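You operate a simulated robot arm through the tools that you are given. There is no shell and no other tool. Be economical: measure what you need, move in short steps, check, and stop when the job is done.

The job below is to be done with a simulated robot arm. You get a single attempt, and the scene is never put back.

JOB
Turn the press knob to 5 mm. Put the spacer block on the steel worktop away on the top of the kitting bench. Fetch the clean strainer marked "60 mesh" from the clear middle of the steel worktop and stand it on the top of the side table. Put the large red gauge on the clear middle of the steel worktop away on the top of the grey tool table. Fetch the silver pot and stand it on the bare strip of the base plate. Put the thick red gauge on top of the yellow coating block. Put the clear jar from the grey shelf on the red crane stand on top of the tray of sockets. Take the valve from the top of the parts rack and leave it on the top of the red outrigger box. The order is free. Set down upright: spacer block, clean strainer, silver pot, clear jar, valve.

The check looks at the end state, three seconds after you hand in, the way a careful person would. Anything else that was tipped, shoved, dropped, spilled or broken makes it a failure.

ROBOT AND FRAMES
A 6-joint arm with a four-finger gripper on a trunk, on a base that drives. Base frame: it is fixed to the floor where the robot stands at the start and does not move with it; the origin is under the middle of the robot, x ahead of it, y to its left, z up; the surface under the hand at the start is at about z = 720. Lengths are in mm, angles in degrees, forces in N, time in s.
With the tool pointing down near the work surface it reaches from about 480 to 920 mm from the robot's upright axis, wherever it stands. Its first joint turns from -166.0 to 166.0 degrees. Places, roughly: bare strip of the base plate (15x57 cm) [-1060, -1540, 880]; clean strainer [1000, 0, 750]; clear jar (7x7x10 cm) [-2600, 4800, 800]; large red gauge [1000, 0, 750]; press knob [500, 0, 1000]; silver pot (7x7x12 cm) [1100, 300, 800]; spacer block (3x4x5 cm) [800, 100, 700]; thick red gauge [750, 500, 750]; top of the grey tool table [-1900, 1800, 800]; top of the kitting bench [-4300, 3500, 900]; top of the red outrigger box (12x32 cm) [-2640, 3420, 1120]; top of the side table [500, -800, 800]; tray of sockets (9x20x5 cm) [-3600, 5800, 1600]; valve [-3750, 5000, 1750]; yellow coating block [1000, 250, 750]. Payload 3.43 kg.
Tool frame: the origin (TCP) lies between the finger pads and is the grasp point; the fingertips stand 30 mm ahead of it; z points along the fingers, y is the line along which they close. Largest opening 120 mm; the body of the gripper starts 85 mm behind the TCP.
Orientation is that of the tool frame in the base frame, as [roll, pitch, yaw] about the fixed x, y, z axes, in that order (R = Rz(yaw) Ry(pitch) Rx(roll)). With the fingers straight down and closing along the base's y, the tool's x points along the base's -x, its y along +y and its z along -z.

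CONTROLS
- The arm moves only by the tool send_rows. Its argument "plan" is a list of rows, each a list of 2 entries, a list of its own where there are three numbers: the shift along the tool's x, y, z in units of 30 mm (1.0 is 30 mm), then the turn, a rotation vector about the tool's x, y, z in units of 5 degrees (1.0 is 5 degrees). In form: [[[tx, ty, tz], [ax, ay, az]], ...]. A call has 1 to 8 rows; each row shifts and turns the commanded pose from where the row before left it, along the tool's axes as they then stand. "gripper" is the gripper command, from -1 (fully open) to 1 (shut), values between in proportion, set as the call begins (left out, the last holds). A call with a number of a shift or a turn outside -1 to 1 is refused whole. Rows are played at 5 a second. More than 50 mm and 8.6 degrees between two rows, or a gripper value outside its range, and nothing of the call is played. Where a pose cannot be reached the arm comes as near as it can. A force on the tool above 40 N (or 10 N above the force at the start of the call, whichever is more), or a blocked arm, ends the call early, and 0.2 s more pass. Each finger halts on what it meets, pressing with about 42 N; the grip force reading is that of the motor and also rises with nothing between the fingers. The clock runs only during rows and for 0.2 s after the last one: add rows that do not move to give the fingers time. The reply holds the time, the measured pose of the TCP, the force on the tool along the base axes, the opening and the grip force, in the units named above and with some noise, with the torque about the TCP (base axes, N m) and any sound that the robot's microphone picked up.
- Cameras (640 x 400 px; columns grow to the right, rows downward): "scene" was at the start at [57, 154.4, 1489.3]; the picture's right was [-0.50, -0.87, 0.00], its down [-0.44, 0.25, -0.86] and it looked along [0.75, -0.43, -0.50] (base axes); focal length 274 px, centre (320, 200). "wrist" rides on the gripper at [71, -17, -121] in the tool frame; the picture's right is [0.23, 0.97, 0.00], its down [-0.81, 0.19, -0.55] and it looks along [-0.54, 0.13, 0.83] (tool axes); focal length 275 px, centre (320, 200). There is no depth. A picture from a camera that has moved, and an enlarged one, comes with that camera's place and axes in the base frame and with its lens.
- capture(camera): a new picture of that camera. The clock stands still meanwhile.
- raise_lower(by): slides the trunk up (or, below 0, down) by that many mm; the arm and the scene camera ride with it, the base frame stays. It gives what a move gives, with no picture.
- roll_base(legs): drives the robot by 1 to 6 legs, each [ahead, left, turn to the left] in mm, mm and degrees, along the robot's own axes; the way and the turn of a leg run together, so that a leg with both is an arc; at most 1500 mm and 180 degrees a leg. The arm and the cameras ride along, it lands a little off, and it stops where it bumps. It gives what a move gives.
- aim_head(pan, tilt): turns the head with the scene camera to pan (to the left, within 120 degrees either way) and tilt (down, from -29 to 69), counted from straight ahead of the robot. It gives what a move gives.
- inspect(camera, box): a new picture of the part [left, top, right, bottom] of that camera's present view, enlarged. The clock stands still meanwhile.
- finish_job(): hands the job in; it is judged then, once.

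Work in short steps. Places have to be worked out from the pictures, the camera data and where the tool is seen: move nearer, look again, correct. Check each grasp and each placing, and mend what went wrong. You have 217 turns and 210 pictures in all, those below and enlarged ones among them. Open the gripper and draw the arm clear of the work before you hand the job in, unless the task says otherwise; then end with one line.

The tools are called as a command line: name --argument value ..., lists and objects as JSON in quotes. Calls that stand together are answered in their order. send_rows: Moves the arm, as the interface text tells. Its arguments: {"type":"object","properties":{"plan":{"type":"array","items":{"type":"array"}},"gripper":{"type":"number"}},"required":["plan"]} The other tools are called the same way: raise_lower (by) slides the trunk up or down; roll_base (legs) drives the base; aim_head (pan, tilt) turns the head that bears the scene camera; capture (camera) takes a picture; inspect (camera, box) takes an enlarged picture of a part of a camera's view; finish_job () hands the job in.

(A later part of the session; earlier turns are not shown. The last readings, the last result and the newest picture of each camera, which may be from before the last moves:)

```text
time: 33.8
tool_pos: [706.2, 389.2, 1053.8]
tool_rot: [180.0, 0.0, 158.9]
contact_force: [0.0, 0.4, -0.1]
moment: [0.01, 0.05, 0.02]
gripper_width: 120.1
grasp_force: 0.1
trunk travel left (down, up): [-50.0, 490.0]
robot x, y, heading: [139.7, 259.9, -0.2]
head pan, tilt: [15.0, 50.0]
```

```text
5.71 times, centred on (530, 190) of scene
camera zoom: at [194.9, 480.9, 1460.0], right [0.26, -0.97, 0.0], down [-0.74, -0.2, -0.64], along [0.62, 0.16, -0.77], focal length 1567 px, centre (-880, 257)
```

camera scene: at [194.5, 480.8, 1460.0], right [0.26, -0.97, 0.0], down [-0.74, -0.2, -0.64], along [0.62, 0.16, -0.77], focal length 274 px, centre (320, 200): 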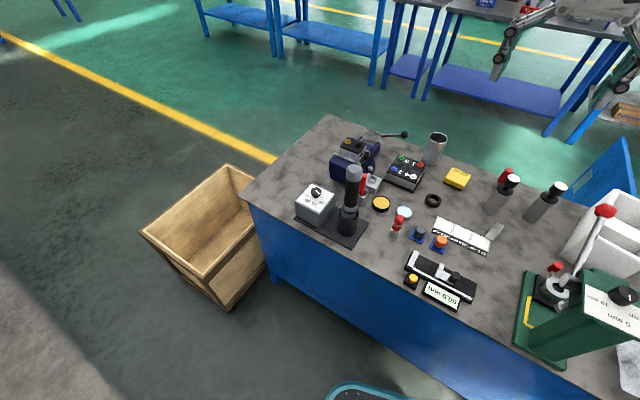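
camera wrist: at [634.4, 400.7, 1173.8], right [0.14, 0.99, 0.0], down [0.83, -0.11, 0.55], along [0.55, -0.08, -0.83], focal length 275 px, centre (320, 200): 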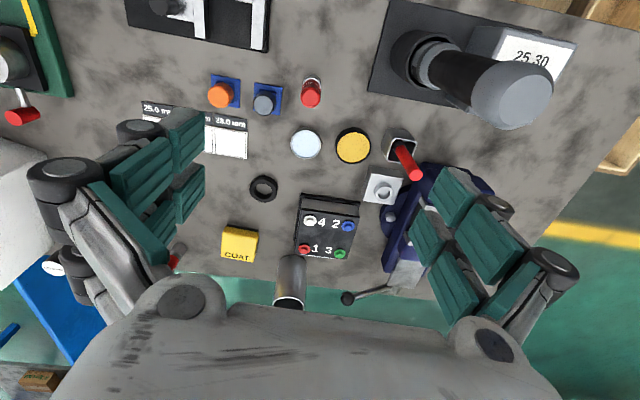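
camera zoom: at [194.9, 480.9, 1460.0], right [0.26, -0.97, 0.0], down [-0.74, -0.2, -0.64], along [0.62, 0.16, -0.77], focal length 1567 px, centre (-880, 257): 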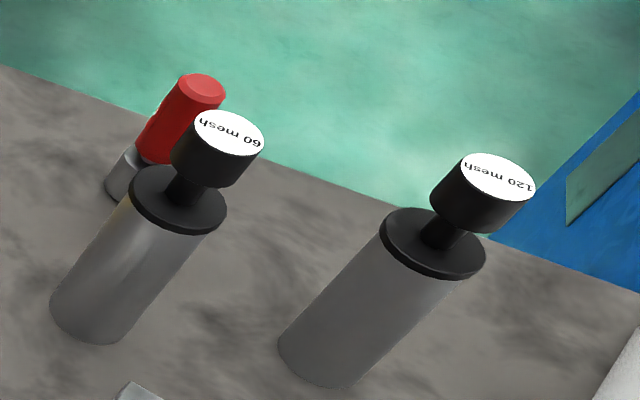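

The cup item is just a tool handle; the "NO GO" plug is the thick gauge (top at ≈(720,372,801)), the plain one behind the strainer is the large gauge. I move over the NO GO gauge with narrowed fingers.

send_rows --plan '[[[-0.32, -0.18, 1], [0, 0, 0]], [[-0.32, -0.18, 1], [0, 0, 0]], [[0, 0, 1], [0, 0, 0]], [[0, 0, 1], [0, 0, 0]], [[0, 0, 1], [0, 0, 0]], [[0, 0, 0.8], [0, 0, 0]], [[0, 0, 0], [0, 0, 0]]]' --gripper -0.1

capture --camera "wrist"

inspect --camera "scene" --box '[350, 160, 450, 240]'

```text
time: 35.4
tool_pos: [719.6, 371.0, 880.1]
tool_rot: [180.0, -0.1, 158.9]
contact_force: [0.3, 0.0, 0.2]
moment: [0.0, 0.02, 0.01]
gripper_width: 66.1
grasp_force: 0.1
trunk travel left (down, up): [-50.0, 490.0]
robot x, y, heading: [136.8, 261.1, -0.4]
head pan, tilt: [15.0, 50.0]
```

```text
167 pictures are left
camera wrist: at [648.7, 382.5, 999.7], right [0.14, 0.99, 0.0], down [0.83, -0.11, 0.55], along [0.55, -0.08, -0.83], focal length 275 px, centre (320, 200)
```

wrist: 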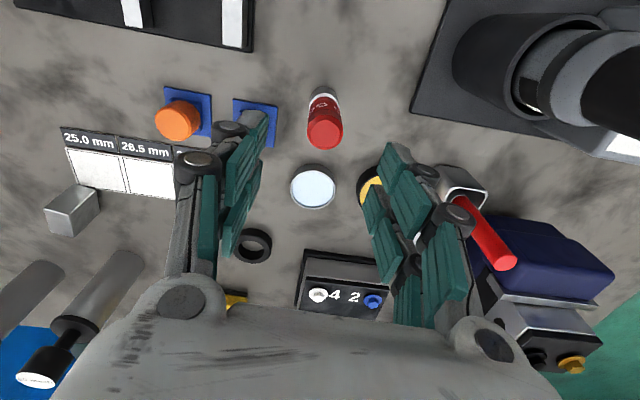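

```text
5.00 times, centred on (400, 200) of scene
camera zoom: at [194.9, 480.9, 1460.0], right [0.26, -0.97, 0.0], down [-0.74, -0.2, -0.64], along [0.62, 0.16, -0.77], focal length 1371 px, centre (-80, 200)
```

zoom: 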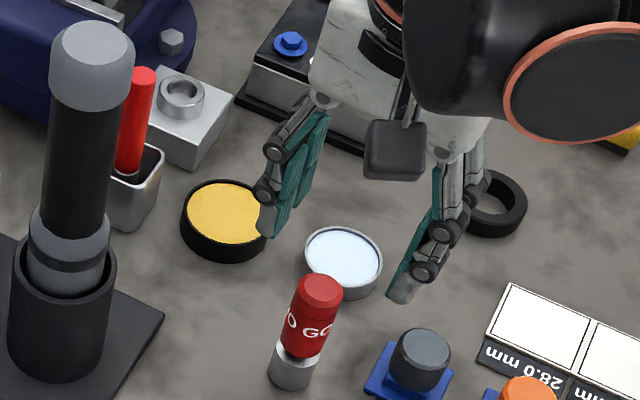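

Gauge is ~4 mm more in y; I correct and descend to grip the red body at z≈777.

send_rows --plan '[[[0, 0.12, 0.9], [0, 0, 0]], [[0, 0, 0.9], [0, 0, 0]], [[0, 0, 0.9], [0, 0, 0]], [[0, 0, 0.72], [0, 0, 0]], [[0, 0, 0], [0, 0, 0]]]'

send_rows --plan '[[[0, 0, 0], [0, 0, 0]], [[0, 0, 0], [0, 0, 0]], [[0, 0, 0], [0, 0, 0]]]' --gripper 1

inspect --camera "scene" --box '[350, 160, 450, 240]'

```text
time: 36.6
tool_pos: [720.6, 375.7, 777.7]
tool_rot: [180.0, -0.1, 158.9]
contact_force: [0.4, -0.5, -0.2]
moment: [0.0, 0.0, 0.0]
gripper_width: 65.8
grasp_force: 0.0
trunk travel left (down, up): [-50.0, 490.0]
robot x, y, heading: [139.8, 264.9, -0.1]
head pan, tilt: [15.0, 50.0]
```

```text
time: 37.4
tool_pos: [720.4, 375.0, 778.6]
tool_rot: [-180.0, 0.0, 158.8]
contact_force: [0.4, 1.2, 0.5]
moment: [0.02, 0.03, -0.02]
gripper_width: 24.0
grasp_force: 41.9
trunk travel left (down, up): [-50.0, 490.0]
robot x, y, heading: [142.5, 259.5, 0.2]
head pan, tilt: [15.0, 50.0]
```

```text
5.00 times, centred on (400, 200) of scene
camera zoom: at [194.6, 480.9, 1460.0], right [0.26, -0.97, 0.0], down [-0.74, -0.2, -0.64], along [0.62, 0.16, -0.77], focal length 1371 px, centre (-80, 200)
```

zoom: 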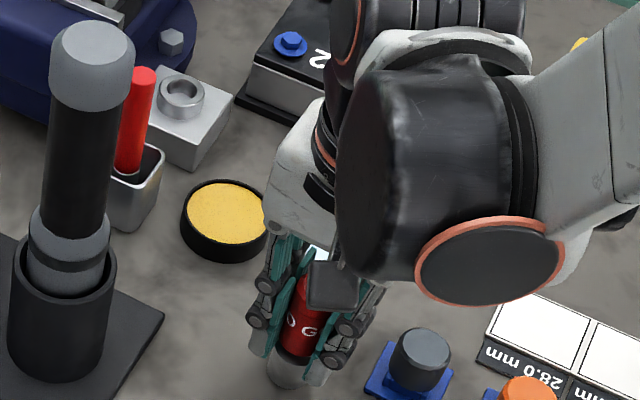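

Grip is solid (24 mm). I lift and travel toward the yellow block.

send_rows --plan '[[[0, 0, -1], [0, 0, 0]], [[0, 0, -1], [0, 0, 0]], [[0, 0, -1], [0, 0, 0]], [[0, 0, -1], [0, 0, 0]], [[0, 0, -1], [0, 0, 0]], [[-1, -0.25, 0], [0, 0, 0]], [[-1, -0.25, 0], [0, 0, 0]], [[-1, -0.25, 0], [0, 0, 0]]]'

send_rows --plan '[[[-1, -0.25, 0], [0, 0, 0]], [[-1, -0.25, 0], [0, 0, 0]], [[-1, -0.25, 0], [0, 0, 0]], [[-1, -0.25, 0], [0, 0, 0]], [[-1, -0.25, 0], [0, 0, 0]], [[-1, -0.25, 0], [0, 0, 0]], [[0, 0, 0], [0, 0, 0]]]'

capture --camera "wrist"

capture --camera "scene"

```text
time: 39.2
tool_pos: [797.9, 322.6, 929.3]
tool_rot: [180.0, 0.0, 158.9]
contact_force: [-0.3, -0.3, -2.6]
moment: [-0.04, -0.01, 0.03]
gripper_width: 23.9
grasp_force: 42.0
trunk travel left (down, up): [-50.0, 490.0]
robot x, y, heading: [139.9, 262.4, -0.1]
head pan, tilt: [15.0, 50.0]
```

```text
time: 40.8
tool_pos: [950.5, 215.6, 928.8]
tool_rot: [180.0, 0.0, 158.9]
contact_force: [-0.3, 0.3, -2.4]
moment: [0.02, -0.01, 0.03]
gripper_width: 23.4
grasp_force: 41.1
trunk travel left (down, up): [-50.0, 490.0]
robot x, y, heading: [141.2, 262.3, -0.2]
head pan, tilt: [15.0, 50.0]
```

```text
164 pictures are left
camera wrist: at [877.1, 226.4, 1048.2], right [0.14, 0.99, 0.0], down [0.83, -0.11, 0.55], along [0.55, -0.08, -0.83], focal length 275 px, centre (320, 200)
```

wrist: 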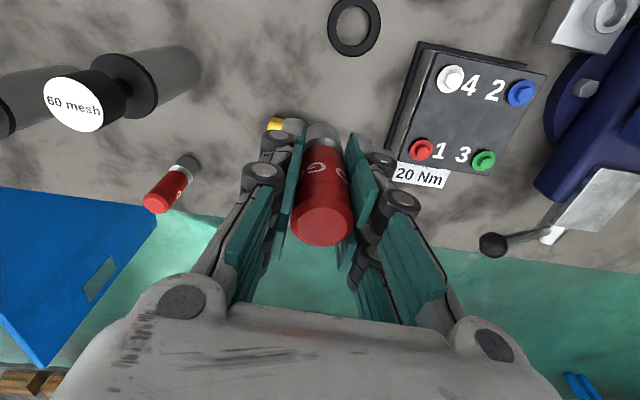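

```text
163 pictures are left
camera scene: at [195.3, 480.6, 1460.1], right [0.26, -0.97, 0.0], down [-0.74, -0.2, -0.64], along [0.62, 0.17, -0.77], focal length 274 px, centre (320, 200)
```

scene: 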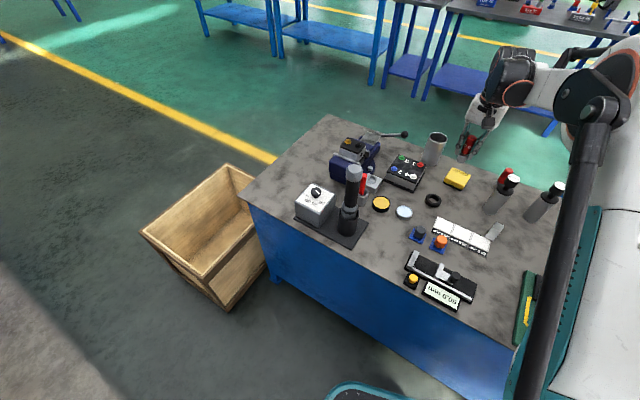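

The block centre is near (1001,181). I move over it and lower to just above for a check.

send_rows --plan '[[[-1, -0.24, 0], [0, 0, 0]], [[-1, -0.24, 0], [0, 0, 0]], [[0, 0, 0.9], [0, 0, 0]], [[0, 0, 0.9], [0, 0, 0]], [[0, 0, 0.9], [0, 0, 0]], [[0, 0, 0], [0, 0, 0]]]'

inspect --camera "scene" --box '[420, 120, 520, 210]'

inspect --camera "wrist" --box '[220, 80, 420, 260]'

```text
time: 42.2
tool_pos: [1000.2, 181.4, 846.6]
tool_rot: [180.0, 0.0, 158.8]
contact_force: [1.0, -0.3, -2.5]
moment: [-0.02, 0.05, 0.01]
gripper_width: 23.6
grasp_force: 41.7
trunk travel left (down, up): [-50.0, 490.0]
robot x, y, heading: [139.2, 268.1, 0.1]
head pan, tilt: [15.0, 50.0]
```

```text
4.44 times, centred on (470, 165) of scene
camera zoom: at [195.4, 480.7, 1460.0], right [0.26, -0.97, 0.0], down [-0.74, -0.2, -0.64], along [0.62, 0.16, -0.77], focal length 1218 px, centre (-347, 356)
```

zoom: 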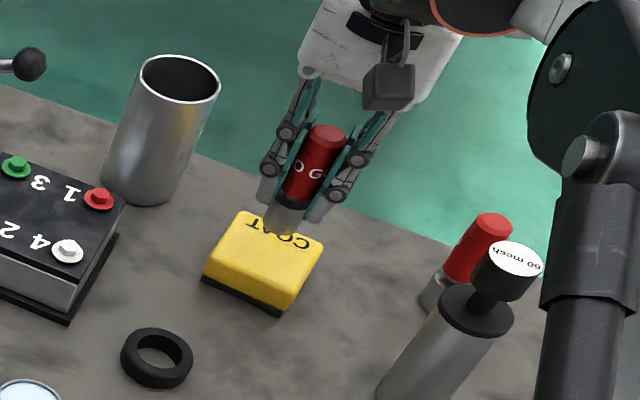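

```text
2.22 times, centred on (320, 170) of wrist
camera zoom: at [928.2, 191.6, 966.3], right [0.14, 0.99, 0.0], down [0.83, -0.11, 0.55], along [0.55, -0.08, -0.83], focal length 612 px, centre (320, 267)
```

zoom: 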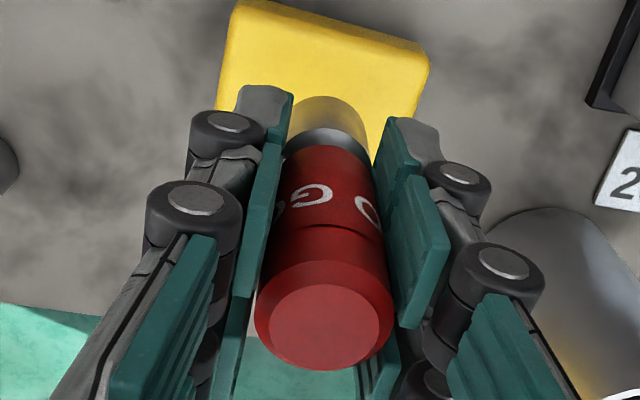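

Block corners work out to a centre of ≈(1007,172). I shift slightly and lower gently to contact.

send_rows --plan '[[[-0.3, -0.2, 0.4], [0, 0, 0]], [[0, 0, 0.6], [0, 0, 0]], [[0, 0, 0], [0, 0, 0]], [[0, 0, 0.1], [0, 0, 0]], [[0, 0, 0], [0, 0, 0]]]'

inspect --camera "scene" --box '[420, 120, 520, 210]'

```text
time: 43.4
tool_pos: [1005.8, 171.2, 815.0]
tool_rot: [179.9, 0.0, 159.0]
contact_force: [-0.9, 0.5, -0.3]
moment: [0.01, 0.01, 0.0]
gripper_width: 23.7
grasp_force: 42.1
trunk travel left (down, up): [-50.0, 490.0]
robot x, y, heading: [140.3, 260.0, -0.1]
head pan, tilt: [15.0, 50.0]
```

```text
4.44 times, centred on (470, 165) of scene
camera zoom: at [195.0, 480.7, 1460.0], right [0.26, -0.97, 0.0], down [-0.74, -0.2, -0.64], along [0.62, 0.16, -0.77], focal length 1218 px, centre (-347, 356)
```

zoom: 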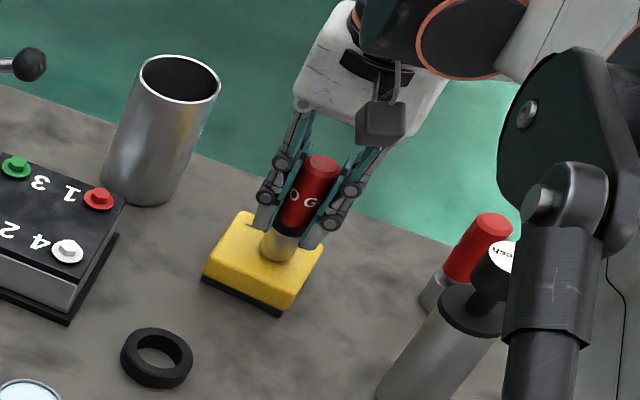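

The load reading dropped to about zero, so the gauge rests on the block. One tiny step down to confirm, then release and rise.

send_rows --plan '[[[0, 0, 0.07], [0, 0, 0]], [[0, 0, 0], [0, 0, 0]]]'

send_rows --plan '[[[0, 0, 0], [0, 0, 0]], [[0, 0, 0], [0, 0, 0]], [[0, 0, -1], [0, 0, 0]], [[0, 0, -1], [0, 0, 0]], [[0, 0, -1], [0, 0, 0]], [[0, 0, -1], [0, 0, 0]], [[0, 0, -1], [0, 0, 0]]]' --gripper -0.2

inspect --camera "scene" --box '[420, 120, 560, 230]'

capture --camera "wrist"

```text
time: 44.0
tool_pos: [1006.9, 172.4, 813.5]
tool_rot: [-179.9, 0.1, 158.9]
contact_force: [0.1, 0.2, -2.6]
moment: [-0.04, -0.03, -0.03]
gripper_width: 23.4
grasp_force: 41.9
trunk travel left (down, up): [-50.0, 490.0]
robot x, y, heading: [140.5, 256.9, -0.4]
head pan, tilt: [15.0, 50.0]
```

```text
time: 45.6
tool_pos: [1005.0, 171.6, 962.6]
tool_rot: [179.9, 0.1, 158.9]
contact_force: [0.1, 0.6, -0.6]
moment: [-0.01, -0.04, 0.02]
gripper_width: 72.3
grasp_force: 0.1
trunk travel left (down, up): [-50.0, 490.0]
robot x, y, heading: [143.3, 259.4, -0.3]
head pan, tilt: [15.0, 50.0]
```

```text
3.64 times, centred on (490, 175) of scene
camera zoom: at [194.7, 480.7, 1460.1], right [0.26, -0.97, 0.0], down [-0.74, -0.2, -0.64], along [0.62, 0.16, -0.77], focal length 997 px, centre (-298, 291)
```

zoom: 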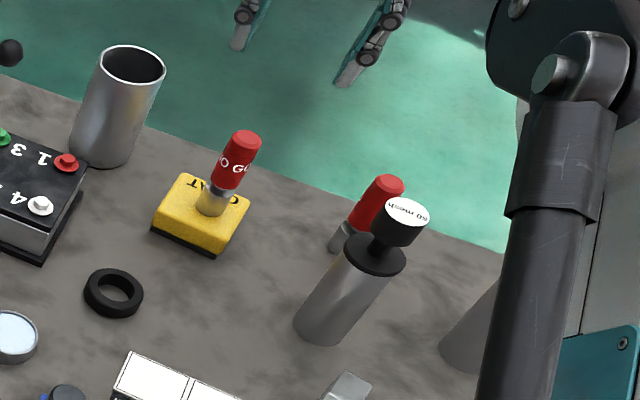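

```text
158 pictures are left
camera wrist: at [933.7, 182.4, 1082.7], right [0.14, 0.99, 0.0], down [0.83, -0.11, 0.55], along [0.55, -0.08, -0.83], focal length 275 px, centre (320, 200)
```

wrist: 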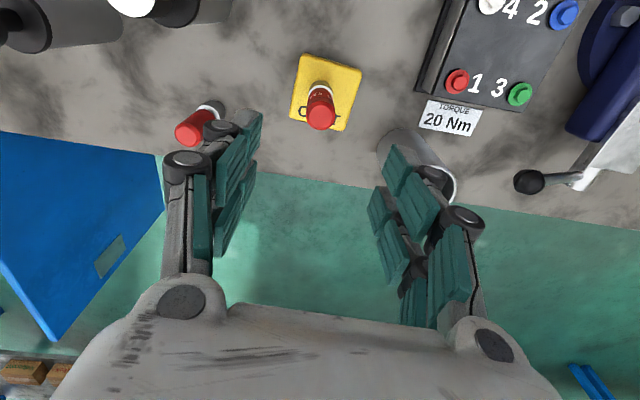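

The thick gauge stands on the yellow block. Next is the 60‑mesh strainer, whose knob top I put at ≈(911,62,862). I move above it.

send_rows --plan '[[[0.33, -0.9, 0], [0, 0, 0]], [[0.33, -0.9, 0], [0, 0, 0]], [[0.33, -0.9, 0], [0, 0, 0]], [[0.33, -0.9, 0], [0, 0, 0]], [[0.33, -0.88, 0], [0, 0, 0]], [[0, 0, 0], [0, 0, 0]]]' --gripper -0.35

capture --camera "wrist"

inspect --camera "scene" --box '[440, 110, 600, 230]'

```text
time: 47.0
tool_pos: [909.7, 64.2, 962.2]
tool_rot: [179.9, 0.0, 158.8]
contact_force: [0.4, -0.2, -0.3]
moment: [0.07, 0.01, 0.0]
gripper_width: 81.0
grasp_force: 0.1
trunk travel left (down, up): [-50.0, 490.0]
robot x, y, heading: [142.8, 261.8, 0.2]
head pan, tilt: [15.0, 50.0]
```

```text
157 pictures are left
camera wrist: at [838.3, 74.6, 1082.0], right [0.14, 0.99, 0.0], down [0.83, -0.11, 0.55], along [0.55, -0.08, -0.83], focal length 275 px, centre (320, 200)
```

wrist: 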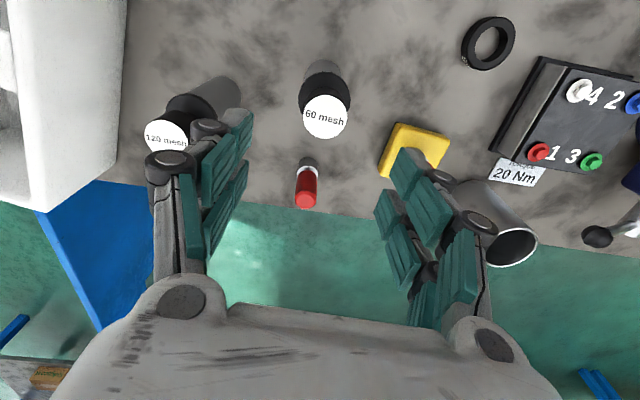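

```text
3.33 times, centred on (520, 170) of scene
camera zoom: at [194.4, 480.5, 1460.1], right [0.26, -0.97, 0.0], down [-0.74, -0.2, -0.64], along [0.62, 0.17, -0.77], focal length 914 px, centre (-347, 300)
```

zoom: 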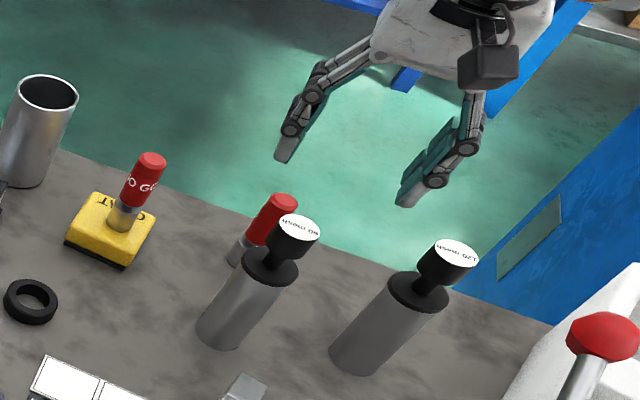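

The strainer centre is ≈(905,70). I correct and descend partway, then look.

send_rows --plan '[[[0.22, 0.13, 0.9], [0, 0, 0]], [[0, 0, 0.9], [0, 0, 0]], [[0, 0, 0], [0, 0, 0]]]'

capture --camera "wrist"

inspect --camera "scene" --box '[460, 130, 580, 220]'

```text
time: 47.8
tool_pos: [905.7, 70.4, 906.8]
tool_rot: [-180.0, 0.0, 158.9]
contact_force: [-0.2, -1.1, -0.4]
moment: [0.02, 0.05, 0.0]
gripper_width: 81.1
grasp_force: 0.0
trunk travel left (down, up): [-50.0, 490.0]
robot x, y, heading: [139.5, 263.4, -0.3]
head pan, tilt: [15.0, 50.0]
```

```text
155 pictures are left
camera wrist: at [833.8, 80.8, 1027.3], right [0.14, 0.99, 0.0], down [0.83, -0.11, 0.55], along [0.55, -0.08, -0.83], focal length 275 px, centre (320, 200)
```

wrist: 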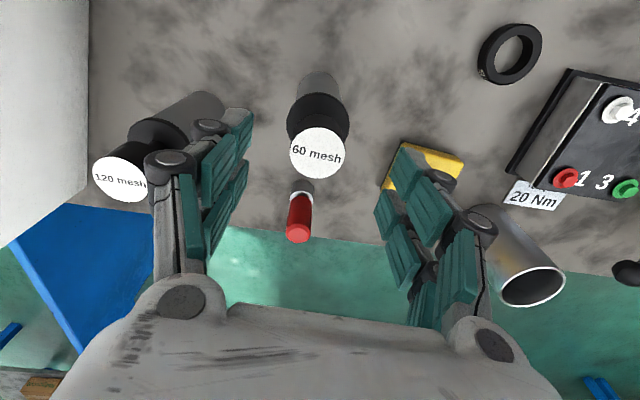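

```text
4.44 times, centred on (520, 175) of scene
camera zoom: at [195.0, 480.6, 1460.1], right [0.26, -0.97, 0.0], down [-0.74, -0.2, -0.64], along [0.62, 0.16, -0.77], focal length 1218 px, centre (-569, 311)
```

zoom: 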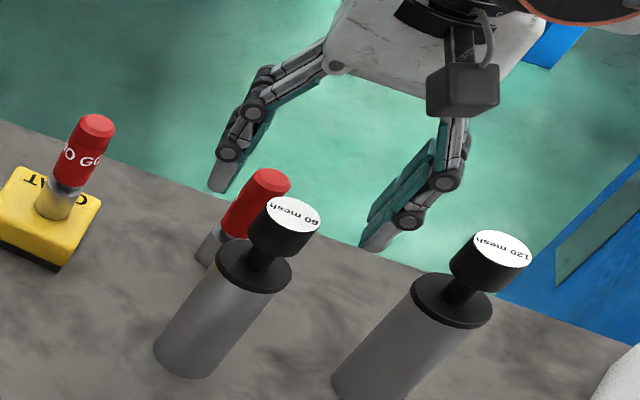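

Refined: knob top ≈(903,68.5,869). I descend to z≈800 and grip the body.

send_rows --plan '[[[0.07, -0.1, 0.9], [0, 0, 0]], [[0, 0, 0.9], [0, 0, 0]], [[0, 0, 0.9], [0, 0, 0]], [[0, 0, 0.8], [0, 0, 0]], [[0, 0, 0], [0, 0, 0]]]'

send_rows --plan '[[[0, 0, 0], [0, 0, 0]], [[0, 0, 0], [0, 0, 0]], [[0, 0, 0], [0, 0, 0]]]' --gripper 1

inspect --camera "scene" --box '[460, 130, 580, 220]'

```text
time: 49.0
tool_pos: [903.7, 68.0, 803.0]
tool_rot: [-179.9, -0.1, 158.9]
contact_force: [1.0, 1.4, -0.7]
moment: [0.01, 0.02, 0.02]
gripper_width: 80.9
grasp_force: 0.1
trunk travel left (down, up): [-50.0, 490.0]
robot x, y, heading: [143.7, 260.1, 0.0]
head pan, tilt: [15.0, 50.0]
```

```text
time: 49.8
tool_pos: [903.3, 67.7, 804.2]
tool_rot: [180.0, 0.1, 158.9]
contact_force: [0.8, 0.4, 5.0]
moment: [0.02, 0.07, -0.03]
gripper_width: 43.8
grasp_force: 42.2
trunk travel left (down, up): [-50.0, 490.0]
robot x, y, heading: [140.9, 260.2, -0.0]
head pan, tilt: [15.0, 50.0]
```

```text
4.44 times, centred on (520, 175) of scene
camera zoom: at [194.4, 480.8, 1460.1], right [0.26, -0.97, 0.0], down [-0.74, -0.2, -0.64], along [0.62, 0.16, -0.77], focal length 1218 px, centre (-569, 311)
```

zoom: 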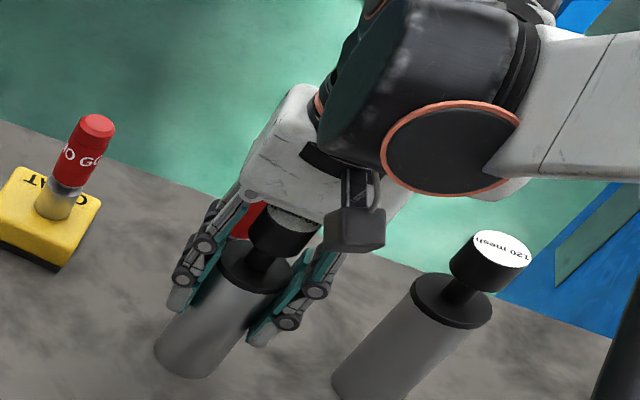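

Strainer gripped (44 mm). I lift it high.

send_rows --plan '[[[0, 0, -0.5], [0, 0, 0]], [[0, 0, -1], [0, 0, 0]], [[0, 0, -1], [0, 0, 0]], [[0, 0, -1], [0, 0, 0]], [[0, 0, -1], [0, 0, 0]], [[0, 0, -1], [0, 0, 0]], [[0, 0, -1], [0, 0, 0]], [[0, 0, -1], [0, 0, 0]]]'

send_rows --plan '[[[0.5, 0, -1], [0, 0, 0]], [[1, 0, -1], [0, 0, 0]], [[1, 0, -1], [0, 0, 0]], [[1, 0, -1], [0, 0, 0]], [[1, 0, -1], [0, 0, 0]], [[1, 0, -1], [0, 0, 0]], [[1, 0, 0], [0, 0, 0]], [[1, 0, 0], [0, 0, 0]]]'

capture --camera "wrist"

```text
time: 51.6
tool_pos: [904.1, 68.8, 1028.6]
tool_rot: [180.0, 0.1, 158.9]
contact_force: [1.2, 0.3, -0.4]
moment: [-0.01, -0.02, 0.0]
gripper_width: 43.4
grasp_force: 41.9
trunk travel left (down, up): [-50.0, 490.0]
robot x, y, heading: [140.0, 261.2, -0.0]
head pan, tilt: [15.0, 50.0]
```

```text
time: 53.4
tool_pos: [691.6, 149.3, 1208.7]
tool_rot: [-180.0, -0.1, 158.9]
contact_force: [0.3, 0.4, -0.3]
moment: [0.03, 0.03, -0.02]
gripper_width: 43.6
grasp_force: 41.9
trunk travel left (down, up): [-50.0, 490.0]
robot x, y, heading: [141.4, 262.3, -0.1]
head pan, tilt: [15.0, 50.0]
```

```text
152 pictures are left
camera wrist: at [619.8, 160.4, 1328.1], right [0.14, 0.99, 0.0], down [0.83, -0.11, 0.55], along [0.55, -0.08, -0.83], focal length 275 px, centre (320, 200)
```

wrist: 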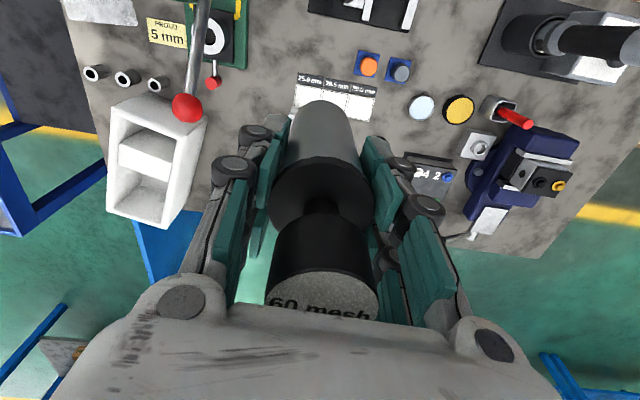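

Holding well. I back off and drive right to about (-50,-140), then look at the side table.

roll_base --legs '[[-190, 0, 0], [0, -400, 0]]'

aim_head --pan -50 --tilt 45

capture --camera "scene"

capture --camera "wrist"

```text
time: 57.0
tool_pos: [498.8, -251.9, 1207.4]
tool_rot: [-180.0, -0.1, 158.8]
contact_force: [0.0, 0.3, -0.7]
moment: [0.0, 0.01, 0.02]
gripper_width: 43.7
grasp_force: 42.0
trunk travel left (down, up): [-50.0, 490.0]
robot x, y, heading: [-50.2, -141.0, -0.1]
head pan, tilt: [15.0, 50.0]
```

```text
time: 58.4
tool_pos: [501.0, -251.6, 1207.8]
tool_rot: [179.9, 0.1, 158.8]
contact_force: [-0.6, 0.4, -0.3]
moment: [-0.04, 0.03, 0.0]
gripper_width: 43.3
grasp_force: 42.3
trunk travel left (down, up): [-50.0, 490.0]
robot x, y, heading: [-51.4, -139.4, -0.0]
head pan, tilt: [-50.0, 45.0]
```

```text
151 pictures are left
camera scene: at [5.2, 43.4, 1462.9], right [-0.21, -0.98, 0.0], down [-0.72, 0.16, -0.67], along [0.66, -0.14, -0.74], focal length 274 px, centre (320, 200)
```

scene: 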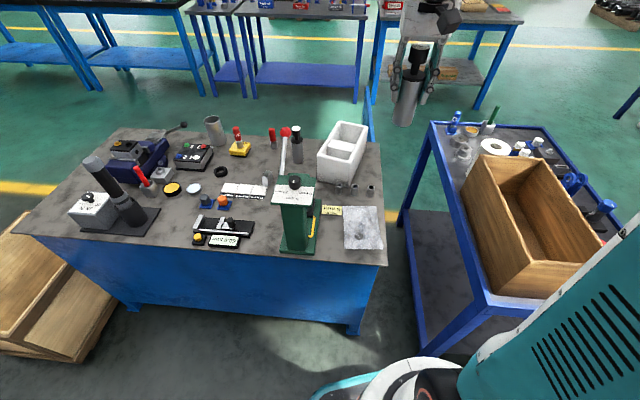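

```text
150 pictures are left
camera wrist: at [429.3, -241.3, 1327.8], right [0.14, 0.99, 0.0], down [0.83, -0.11, 0.55], along [0.55, -0.08, -0.83], focal length 275 px, centre (320, 200)
```

wrist: 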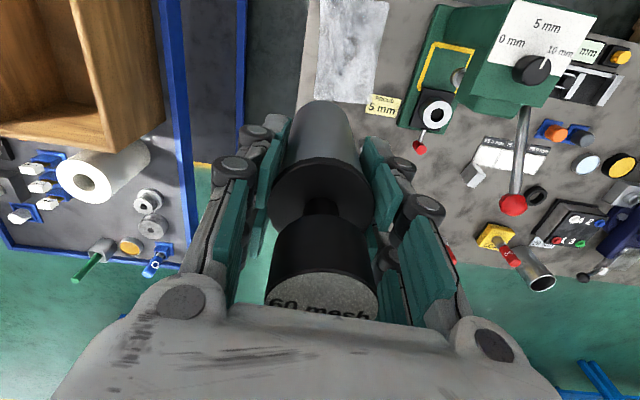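

The side table's near-left corner is ≈(186,-416). I swing the hand over it to find a free spot.

send_rows --plan '[[[0.04, -1, 0], [0, 0, 0]], [[0.04, -1, 0], [0, 0, 0]], [[0.04, -1, 0], [0, 0, 0]], [[0.04, -1, 0], [0, 0, 0]], [[0.04, -1, 0], [0, 0, 0]], [[0.04, -1, 0], [0, 0, 0]], [[0.04, -1, 0], [0, 0, 0]], [[0.04, -1, 0], [0, 0, 0]]]'

send_rows --plan '[[[0.04, -1, 0], [0, 0, 0]], [[0.04, -1, 0], [0, 0, 0]], [[0.04, -1, 0], [0, 0, 0]], [[0.04, -1, 0], [0, 0, 0]], [[0, 0, 0], [0, 0, 0]]]'

capture --camera "wrist"

aim_head --pan -40 --tilt 45

capture --camera "scene"

```text
time: 60.2
tool_pos: [406.4, -470.6, 1206.8]
tool_rot: [180.0, 0.1, 158.9]
contact_force: [0.6, -0.6, -0.9]
moment: [-0.02, 0.01, 0.0]
gripper_width: 43.2
grasp_force: 42.2
trunk travel left (down, up): [-50.0, 490.0]
robot x, y, heading: [-51.9, -141.9, -0.2]
head pan, tilt: [-50.0, 45.0]
```

```text
time: 61.4
tool_pos: [356.3, -582.5, 1207.7]
tool_rot: [179.9, 0.0, 158.9]
contact_force: [0.4, -0.3, -0.7]
moment: [-0.02, 0.0, 0.03]
gripper_width: 43.6
grasp_force: 42.5
trunk travel left (down, up): [-50.0, 490.0]
robot x, y, heading: [-50.7, -140.3, -0.3]
head pan, tilt: [-50.0, 45.0]
```

```text
149 pictures are left
camera wrist: at [283.9, -571.7, 1327.6], right [0.14, 0.99, 0.0], down [0.83, -0.11, 0.55], along [0.55, -0.08, -0.83], focal length 275 px, centre (320, 200)
```

wrist: 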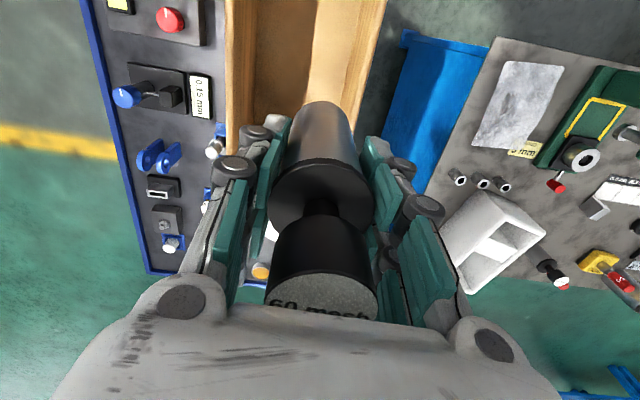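

```text
time: 62.1
tool_pos: [357.1, -581.8, 1208.2]
tool_rot: [-180.0, 0.0, 158.8]
contact_force: [0.6, -1.4, -1.4]
moment: [-0.01, 0.0, 0.01]
gripper_width: 43.1
grasp_force: 42.0
trunk travel left (down, up): [-50.0, 490.0]
robot x, y, heading: [-51.9, -137.9, -0.2]
head pan, tilt: [-40.0, 45.0]
```

```text
148 pictures are left
camera scene: at [-9.9, 7.6, 1467.0], right [-0.65, -0.76, 0.0], down [-0.54, 0.46, -0.71], along [0.54, -0.46, -0.71], focal length 274 px, centre (320, 200)
```

scene: 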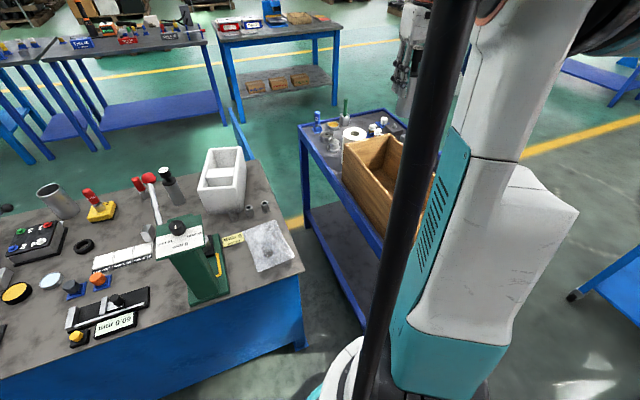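

The near end of the side table may have free room; I move the hand back to view it.

send_rows --plan '[[[1, -0.7, 0], [0, 0, 0]], [[1, -0.7, 0], [0, 0, 0]], [[1, -0.7, 0], [0, 0, 0]], [[1, -0.7, 0], [0, 0, 0]], [[1, -0.7, 0], [0, 0, 0]], [[1, -0.7, 0], [0, 0, 0]], [[0, 0, 0], [0, 0, 0]]]'

capture --camera "wrist"

aim_head --pan -119 --tilt 40

capture --camera "scene"

```text
time: 63.7
tool_pos: [143.0, -635.8, 1207.0]
tool_rot: [-180.0, 0.1, 158.9]
contact_force: [-1.1, 0.6, -1.0]
moment: [0.03, 0.0, 0.04]
gripper_width: 43.4
grasp_force: 42.2
trunk travel left (down, up): [-50.0, 490.0]
robot x, y, heading: [-54.9, -140.1, -0.4]
head pan, tilt: [-40.0, 45.0]
```

```text
147 pictures are left
camera wrist: at [71.2, -624.2, 1327.9], right [0.14, 0.99, 0.0], down [0.83, -0.11, 0.55], along [0.55, -0.08, -0.83], focal length 275 px, centre (320, 200)
```

wrist: 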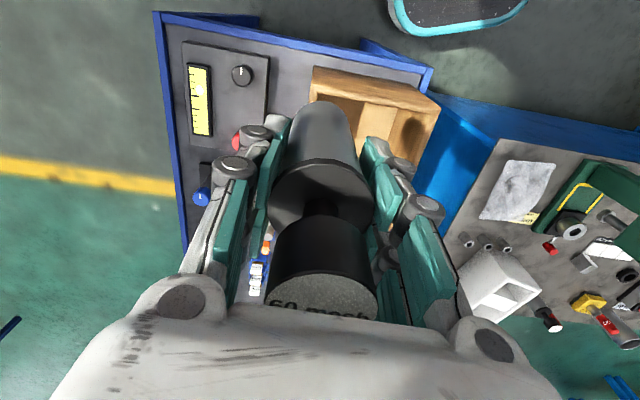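

```text
time: 65.2
tool_pos: [143.4, -634.2, 1208.7]
tool_rot: [179.9, 0.1, 158.9]
contact_force: [-0.8, 0.6, 0.0]
moment: [0.01, -0.01, 0.0]
gripper_width: 43.3
grasp_force: 42.0
trunk travel left (down, up): [-50.0, 490.0]
robot x, y, heading: [-51.9, -137.5, -0.1]
head pan, tilt: [-119.0, 40.0]
```

```text
146 pictures are left
camera scene: at [-113.5, -14.2, 1474.3], right [-0.87, 0.49, 0.0], down [0.31, 0.56, -0.77], along [-0.37, -0.67, -0.64], focal length 274 px, centre (320, 200)
```

scene: 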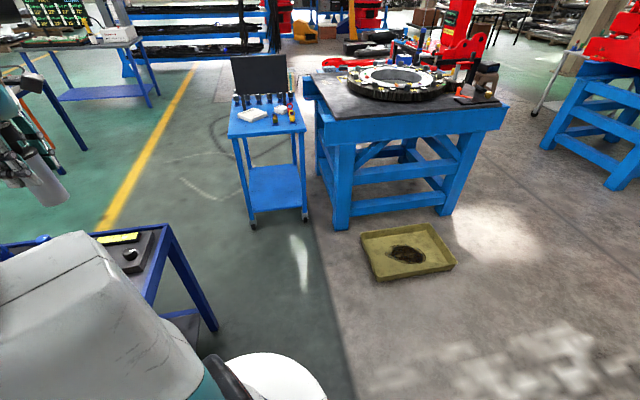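

There's a gap between the control box and the wooden box at the near end. I zoom to measure it.

inspect --camera "wrist" --box '[150, 0, 450, 190]'

inspect --camera "scene" --box '[60, 200, 240, 340]'

```text
2.11 times, centred on (300, 95) of wrist
camera zoom: at [71.8, -624.1, 1328.0], right [0.14, 0.99, 0.0], down [0.83, -0.11, 0.55], along [0.55, -0.08, -0.83], focal length 580 px, centre (362, 421)
```

zoom: 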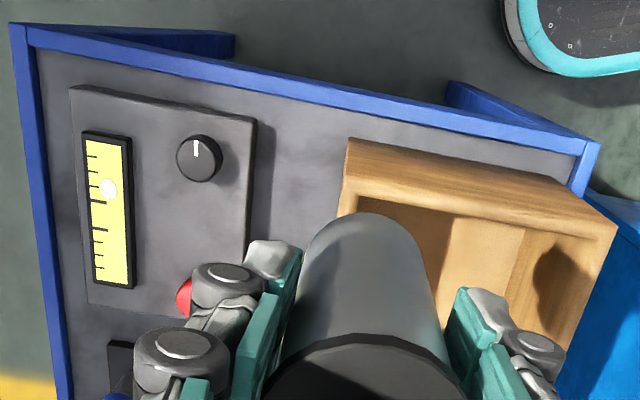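

```text
2.86 times, centred on (150, 270) of scene
camera zoom: at [-113.5, -14.2, 1474.3], right [-0.87, 0.49, 0.0], down [0.31, 0.56, -0.77], along [-0.37, -0.67, -0.64], focal length 783 px, centre (806, 0)
```

zoom: 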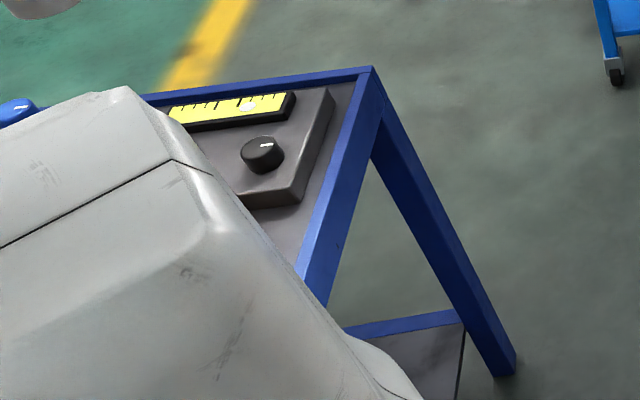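

The gap is ~71 mm wide and the strainer 44 mm. I rotate the tool so the fingers close along the gap, keeping the camera on the low control-box side.

send_rows --plan '[[[0, 0, 0], [0, 0, -1]], [[0, 0, 0], [0, 0, -1]], [[0, 0, 0], [0, 0, -1]], [[0, 0, 0], [0, 0, -1]], [[0, 0, 0], [0, 0, -1]], [[0, 0, 0], [0, 0, -1]], [[0, 0, 0], [0, 0, -1]], [[0, 0, 0], [0, 0, -1]]]'

send_rows --plan '[[[0, 0, 0], [0, 0, -1]], [[0, 0, 0], [0, 0, -1]], [[0, 0, 0], [0, 0, -1]], [[0, 0, 0], [0, 0, -1]], [[0, 0, 0], [0, 0, -1]], [[0, 0, 0], [0, 0, -1]], [[0, 0, 0], [0, 0, -1]], [[0, 0, 0], [0, 0, -1]]]'

send_rows --plan '[[[0, 0, 0], [0, 0, -1]], [[0, 0, 0], [0, 0, -1]], [[0, 0, 0], [0, 0, -0.8]], [[0, 0, 0], [0, 0, 0]]]'

capture --camera "wrist"

```text
time: 67.0
tool_pos: [142.0, -634.9, 1208.6]
tool_rot: [-179.9, 0.0, -161.1]
contact_force: [-0.2, 0.0, -0.9]
moment: [0.0, -0.02, 0.03]
gripper_width: 43.2
grasp_force: 42.2
trunk travel left (down, up): [-50.0, 490.0]
robot x, y, heading: [-50.5, -137.7, -0.1]
head pan, tilt: [-119.0, 40.0]
```

```text
time: 68.8
tool_pos: [143.5, -634.5, 1208.7]
tool_rot: [180.0, 0.0, -121.1]
contact_force: [-0.8, -0.3, -0.6]
moment: [0.02, 0.0, 0.0]
gripper_width: 43.2
grasp_force: 42.1
trunk travel left (down, up): [-50.0, 490.0]
robot x, y, heading: [-50.5, -136.9, -0.2]
head pan, tilt: [-119.0, 40.0]
```

```text
time: 69.8
tool_pos: [143.1, -634.7, 1208.7]
tool_rot: [180.0, -0.1, -107.2]
contact_force: [0.4, 0.2, -1.2]
moment: [-0.03, -0.01, -0.03]
gripper_width: 43.4
grasp_force: 42.3
trunk travel left (down, up): [-50.0, 490.0]
robot x, y, heading: [-48.5, -133.9, -0.1]
head pan, tilt: [-119.0, 40.0]
```

```text
143 pictures are left
camera wrist: at [138.9, -707.2, 1327.9], right [-1.0, 0.07, 0.0], down [0.06, 0.83, 0.55], along [0.04, 0.55, -0.83], focal length 275 px, centre (320, 200)
```

wrist: 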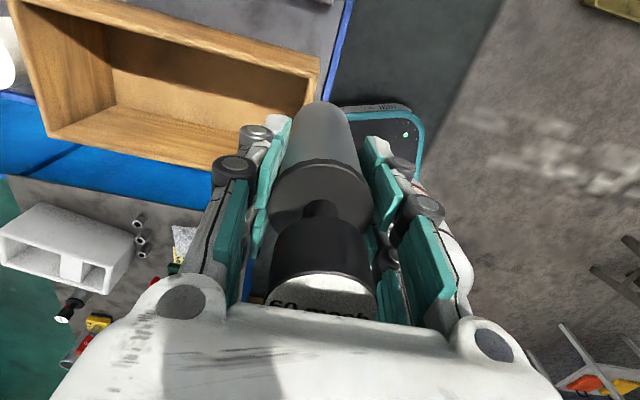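

I move over the gap and lower part-way for a look.

send_rows --plan '[[[0.8, -0.32, 0], [0, 0, 0]], [[0.78, -0.31, 0], [0, 0, 0]], [[0, 0, 1], [0, 0, 0]], [[0, 0, 1], [0, 0, 0]], [[0, 0, 1], [0, 0, 0]], [[0, 0, 1], [0, 0, 0]], [[0, 0, 0], [0, 0, 0]]]'

capture --camera "wrist"

```text
time: 71.4
tool_pos: [147.2, -685.6, 1088.4]
tool_rot: [-179.9, 0.0, -107.2]
contact_force: [0.7, 0.4, -1.0]
moment: [0.01, 0.01, 0.02]
gripper_width: 43.4
grasp_force: 42.3
trunk travel left (down, up): [-50.0, 490.0]
robot x, y, heading: [-52.8, -138.8, 0.1]
head pan, tilt: [-119.0, 40.0]
```

```text
142 pictures are left
camera wrist: at [142.7, -758.1, 1207.7], right [-1.0, 0.07, 0.0], down [0.06, 0.83, 0.55], along [0.04, 0.55, -0.83], focal length 275 px, centre (320, 200)
```

wrist: 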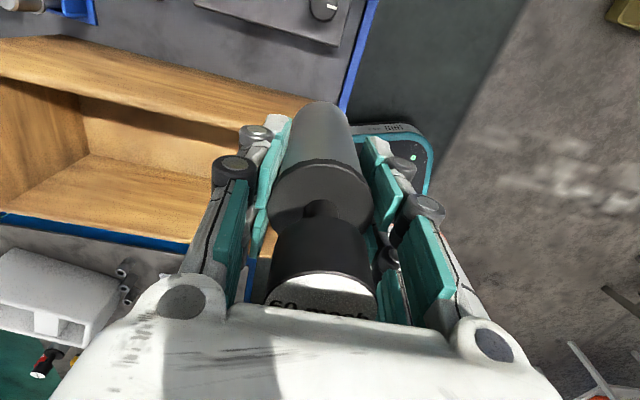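

The gap centre is ~5 mm toward the control box. I correct and lower toward z≈915.

send_rows --plan '[[[0.18, 0, 0.9], [0, 0, 0]], [[0, 0, 0.9], [0, 0, 0]], [[0, 0, 0.9], [0, 0, 0]], [[0, 0, 0.9], [0, 0, 0]], [[0, 0, 0.9], [0, 0, 0]], [[0, 0, 0.9], [0, 0, 0]], [[0, 0, 0], [0, 0, 0]]]'

capture --camera "wrist"

```text
time: 73.0
tool_pos: [144.7, -690.5, 925.0]
tool_rot: [-180.0, -0.1, -107.3]
contact_force: [0.2, -0.2, -1.7]
moment: [0.03, 0.01, 0.0]
gripper_width: 43.4
grasp_force: 42.0
trunk travel left (down, up): [-50.0, 490.0]
robot x, y, heading: [-48.2, -138.6, -0.0]
head pan, tilt: [-119.0, 40.0]
```

```text
141 pictures are left
camera wrist: at [141.2, -763.6, 1044.8], right [-1.0, 0.07, 0.0], down [0.06, 0.83, 0.55], along [0.04, 0.55, -0.83], focal length 275 px, centre (320, 200)
```

wrist: 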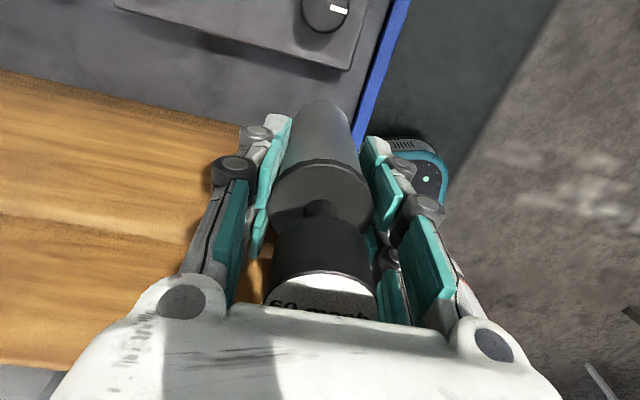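

I shift 7 mm toward the control box and 12 mm away from the rim, then lower to contact.

send_rows --plan '[[[0.23, -0.4, 0], [0, 0, 0]], [[0, 0, 0.5], [0, 0, 0]], [[0, 0, 0.5], [0, 0, 0]], [[0, 0, 0], [0, 0, 0]]]'

capture --camera "wrist"

```text
time: 74.0
tool_pos: [154.3, -701.4, 896.0]
tool_rot: [-179.9, 0.0, -107.2]
contact_force: [0.2, 0.4, -0.7]
moment: [-0.05, -0.01, 0.0]
gripper_width: 43.3
grasp_force: 41.7
trunk travel left (down, up): [-50.0, 490.0]
robot x, y, heading: [-54.4, -139.5, -0.2]
head pan, tilt: [-119.0, 40.0]
```

```text
140 pictures are left
camera wrist: at [150.0, -773.4, 1015.0], right [-1.0, 0.07, 0.0], down [0.06, 0.83, 0.55], along [0.04, 0.55, -0.83], focal length 275 px, centre (320, 200)
```

wrist: 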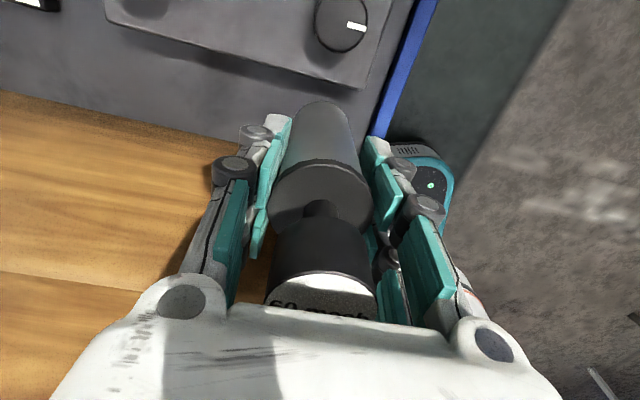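

Clear on both sides. I lower in 3 mm steps until contact.

send_rows --plan '[[[0, 0, 0.1], [0, 0, 0]], [[0, 0, 0.1], [0, 0, 0]], [[0, 0, 0.1], [0, 0, 0]], [[0, 0, 0.1], [0, 0, 0]], [[0, 0, 0], [0, 0, 0]]]'

send_rows --plan '[[[0, 0, 0.1], [0, 0, 0]], [[0, 0, 0.1], [0, 0, 0]], [[0, 0, 0], [0, 0, 0]]]'

```text
time: 75.2
tool_pos: [153.7, -700.7, 884.0]
tool_rot: [-179.9, 0.0, -107.3]
contact_force: [0.8, -0.4, -0.8]
moment: [0.0, 0.02, 0.01]
gripper_width: 43.3
grasp_force: 42.2
trunk travel left (down, up): [-50.0, 490.0]
robot x, y, heading: [-50.8, -137.0, -0.2]
head pan, tilt: [-119.0, 40.0]
```

```text
time: 76.0
tool_pos: [155.1, -700.4, 878.3]
tool_rot: [180.0, 0.0, -107.2]
contact_force: [-0.7, 0.3, -1.3]
moment: [0.01, 0.0, -0.02]
gripper_width: 43.2
grasp_force: 41.3
trunk travel left (down, up): [-50.0, 490.0]
robot x, y, heading: [-48.8, -139.2, -0.2]
head pan, tilt: [-119.0, 40.0]
```

No contact yet; I continue downward in small steps.

send_rows --plan '[[[0, 0, 0.1], [0, 0, 0]], [[0, 0, 0.1], [0, 0, 0]], [[0, 0, 0], [0, 0, 0]]]'

inspect --camera "wrist" --box '[200, 60, 440, 220]'

```text
time: 76.8
tool_pos: [154.6, -701.0, 872.3]
tool_rot: [180.0, -0.1, -107.2]
contact_force: [0.9, -0.6, -0.7]
moment: [0.03, 0.02, -0.02]
gripper_width: 43.1
grasp_force: 42.2
trunk travel left (down, up): [-50.0, 490.0]
robot x, y, heading: [-52.8, -138.4, -0.2]
head pan, tilt: [-119.0, 40.0]
```

```text
2.50 times, centred on (320, 140) of wrist
camera zoom: at [150.3, -773.3, 991.8], right [-1.0, 0.07, 0.0], down [0.06, 0.83, 0.55], along [0.04, 0.55, -0.83], focal length 688 px, centre (320, 350)
```

zoom: 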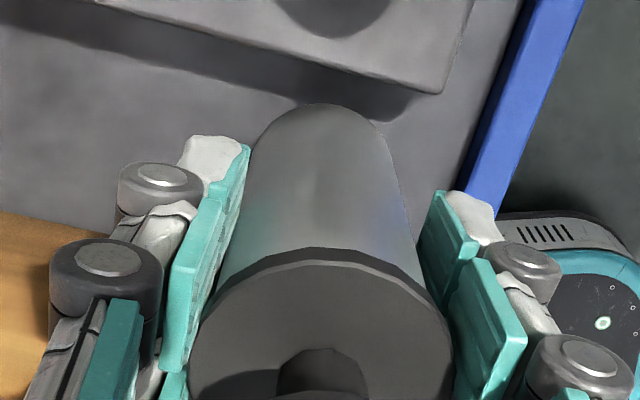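

Still hovering. I continue with more 3 mm steps (auto-stop guards contact).

send_rows --plan '[[[0, 0, 0.1], [0, 0, 0]], [[0, 0, 0.1], [0, 0, 0]], [[0, 0, 0.1], [0, 0, 0]], [[0, 0, 0.1], [0, 0, 0]], [[0, 0, 0], [0, 0, 0]]]'

send_rows --plan '[[[0, 0, 0.1], [0, 0, 0]], [[0, 0, 0.1], [0, 0, 0]], [[0, 0, 0], [0, 0, 0]]]'

inspect --camera "wrist" --box '[200, 60, 440, 220]'

```text
time: 78.0
tool_pos: [154.7, -701.0, 860.4]
tool_rot: [-180.0, 0.1, -107.2]
contact_force: [0.3, -0.9, -0.8]
moment: [0.03, 0.01, -0.02]
gripper_width: 43.3
grasp_force: 41.7
trunk travel left (down, up): [-50.0, 490.0]
robot x, y, heading: [-55.1, -138.2, -0.1]
head pan, tilt: [-119.0, 40.0]
```

```text
time: 78.8
tool_pos: [155.3, -699.9, 854.4]
tool_rot: [179.9, 0.0, -107.3]
contact_force: [0.2, -0.3, -1.4]
moment: [-0.02, -0.03, 0.02]
gripper_width: 43.2
grasp_force: 42.2
trunk travel left (down, up): [-50.0, 490.0]
robot x, y, heading: [-48.9, -140.3, -0.3]
head pan, tilt: [-119.0, 40.0]
```

```text
2.50 times, centred on (320, 140) of wrist
camera zoom: at [150.8, -773.4, 974.2], right [-1.0, 0.07, 0.0], down [0.06, 0.83, 0.55], along [0.04, 0.55, -0.83], focal length 688 px, centre (320, 350)
```

zoom: 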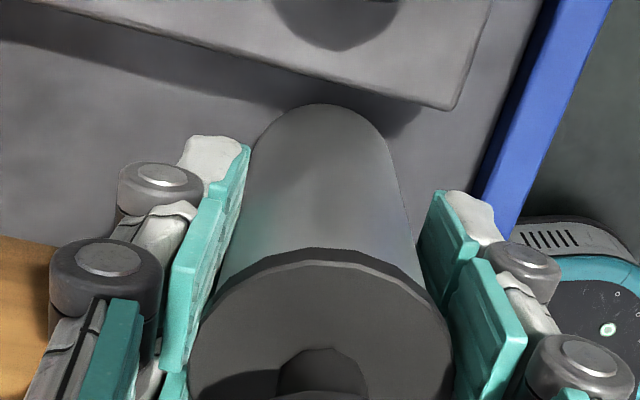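

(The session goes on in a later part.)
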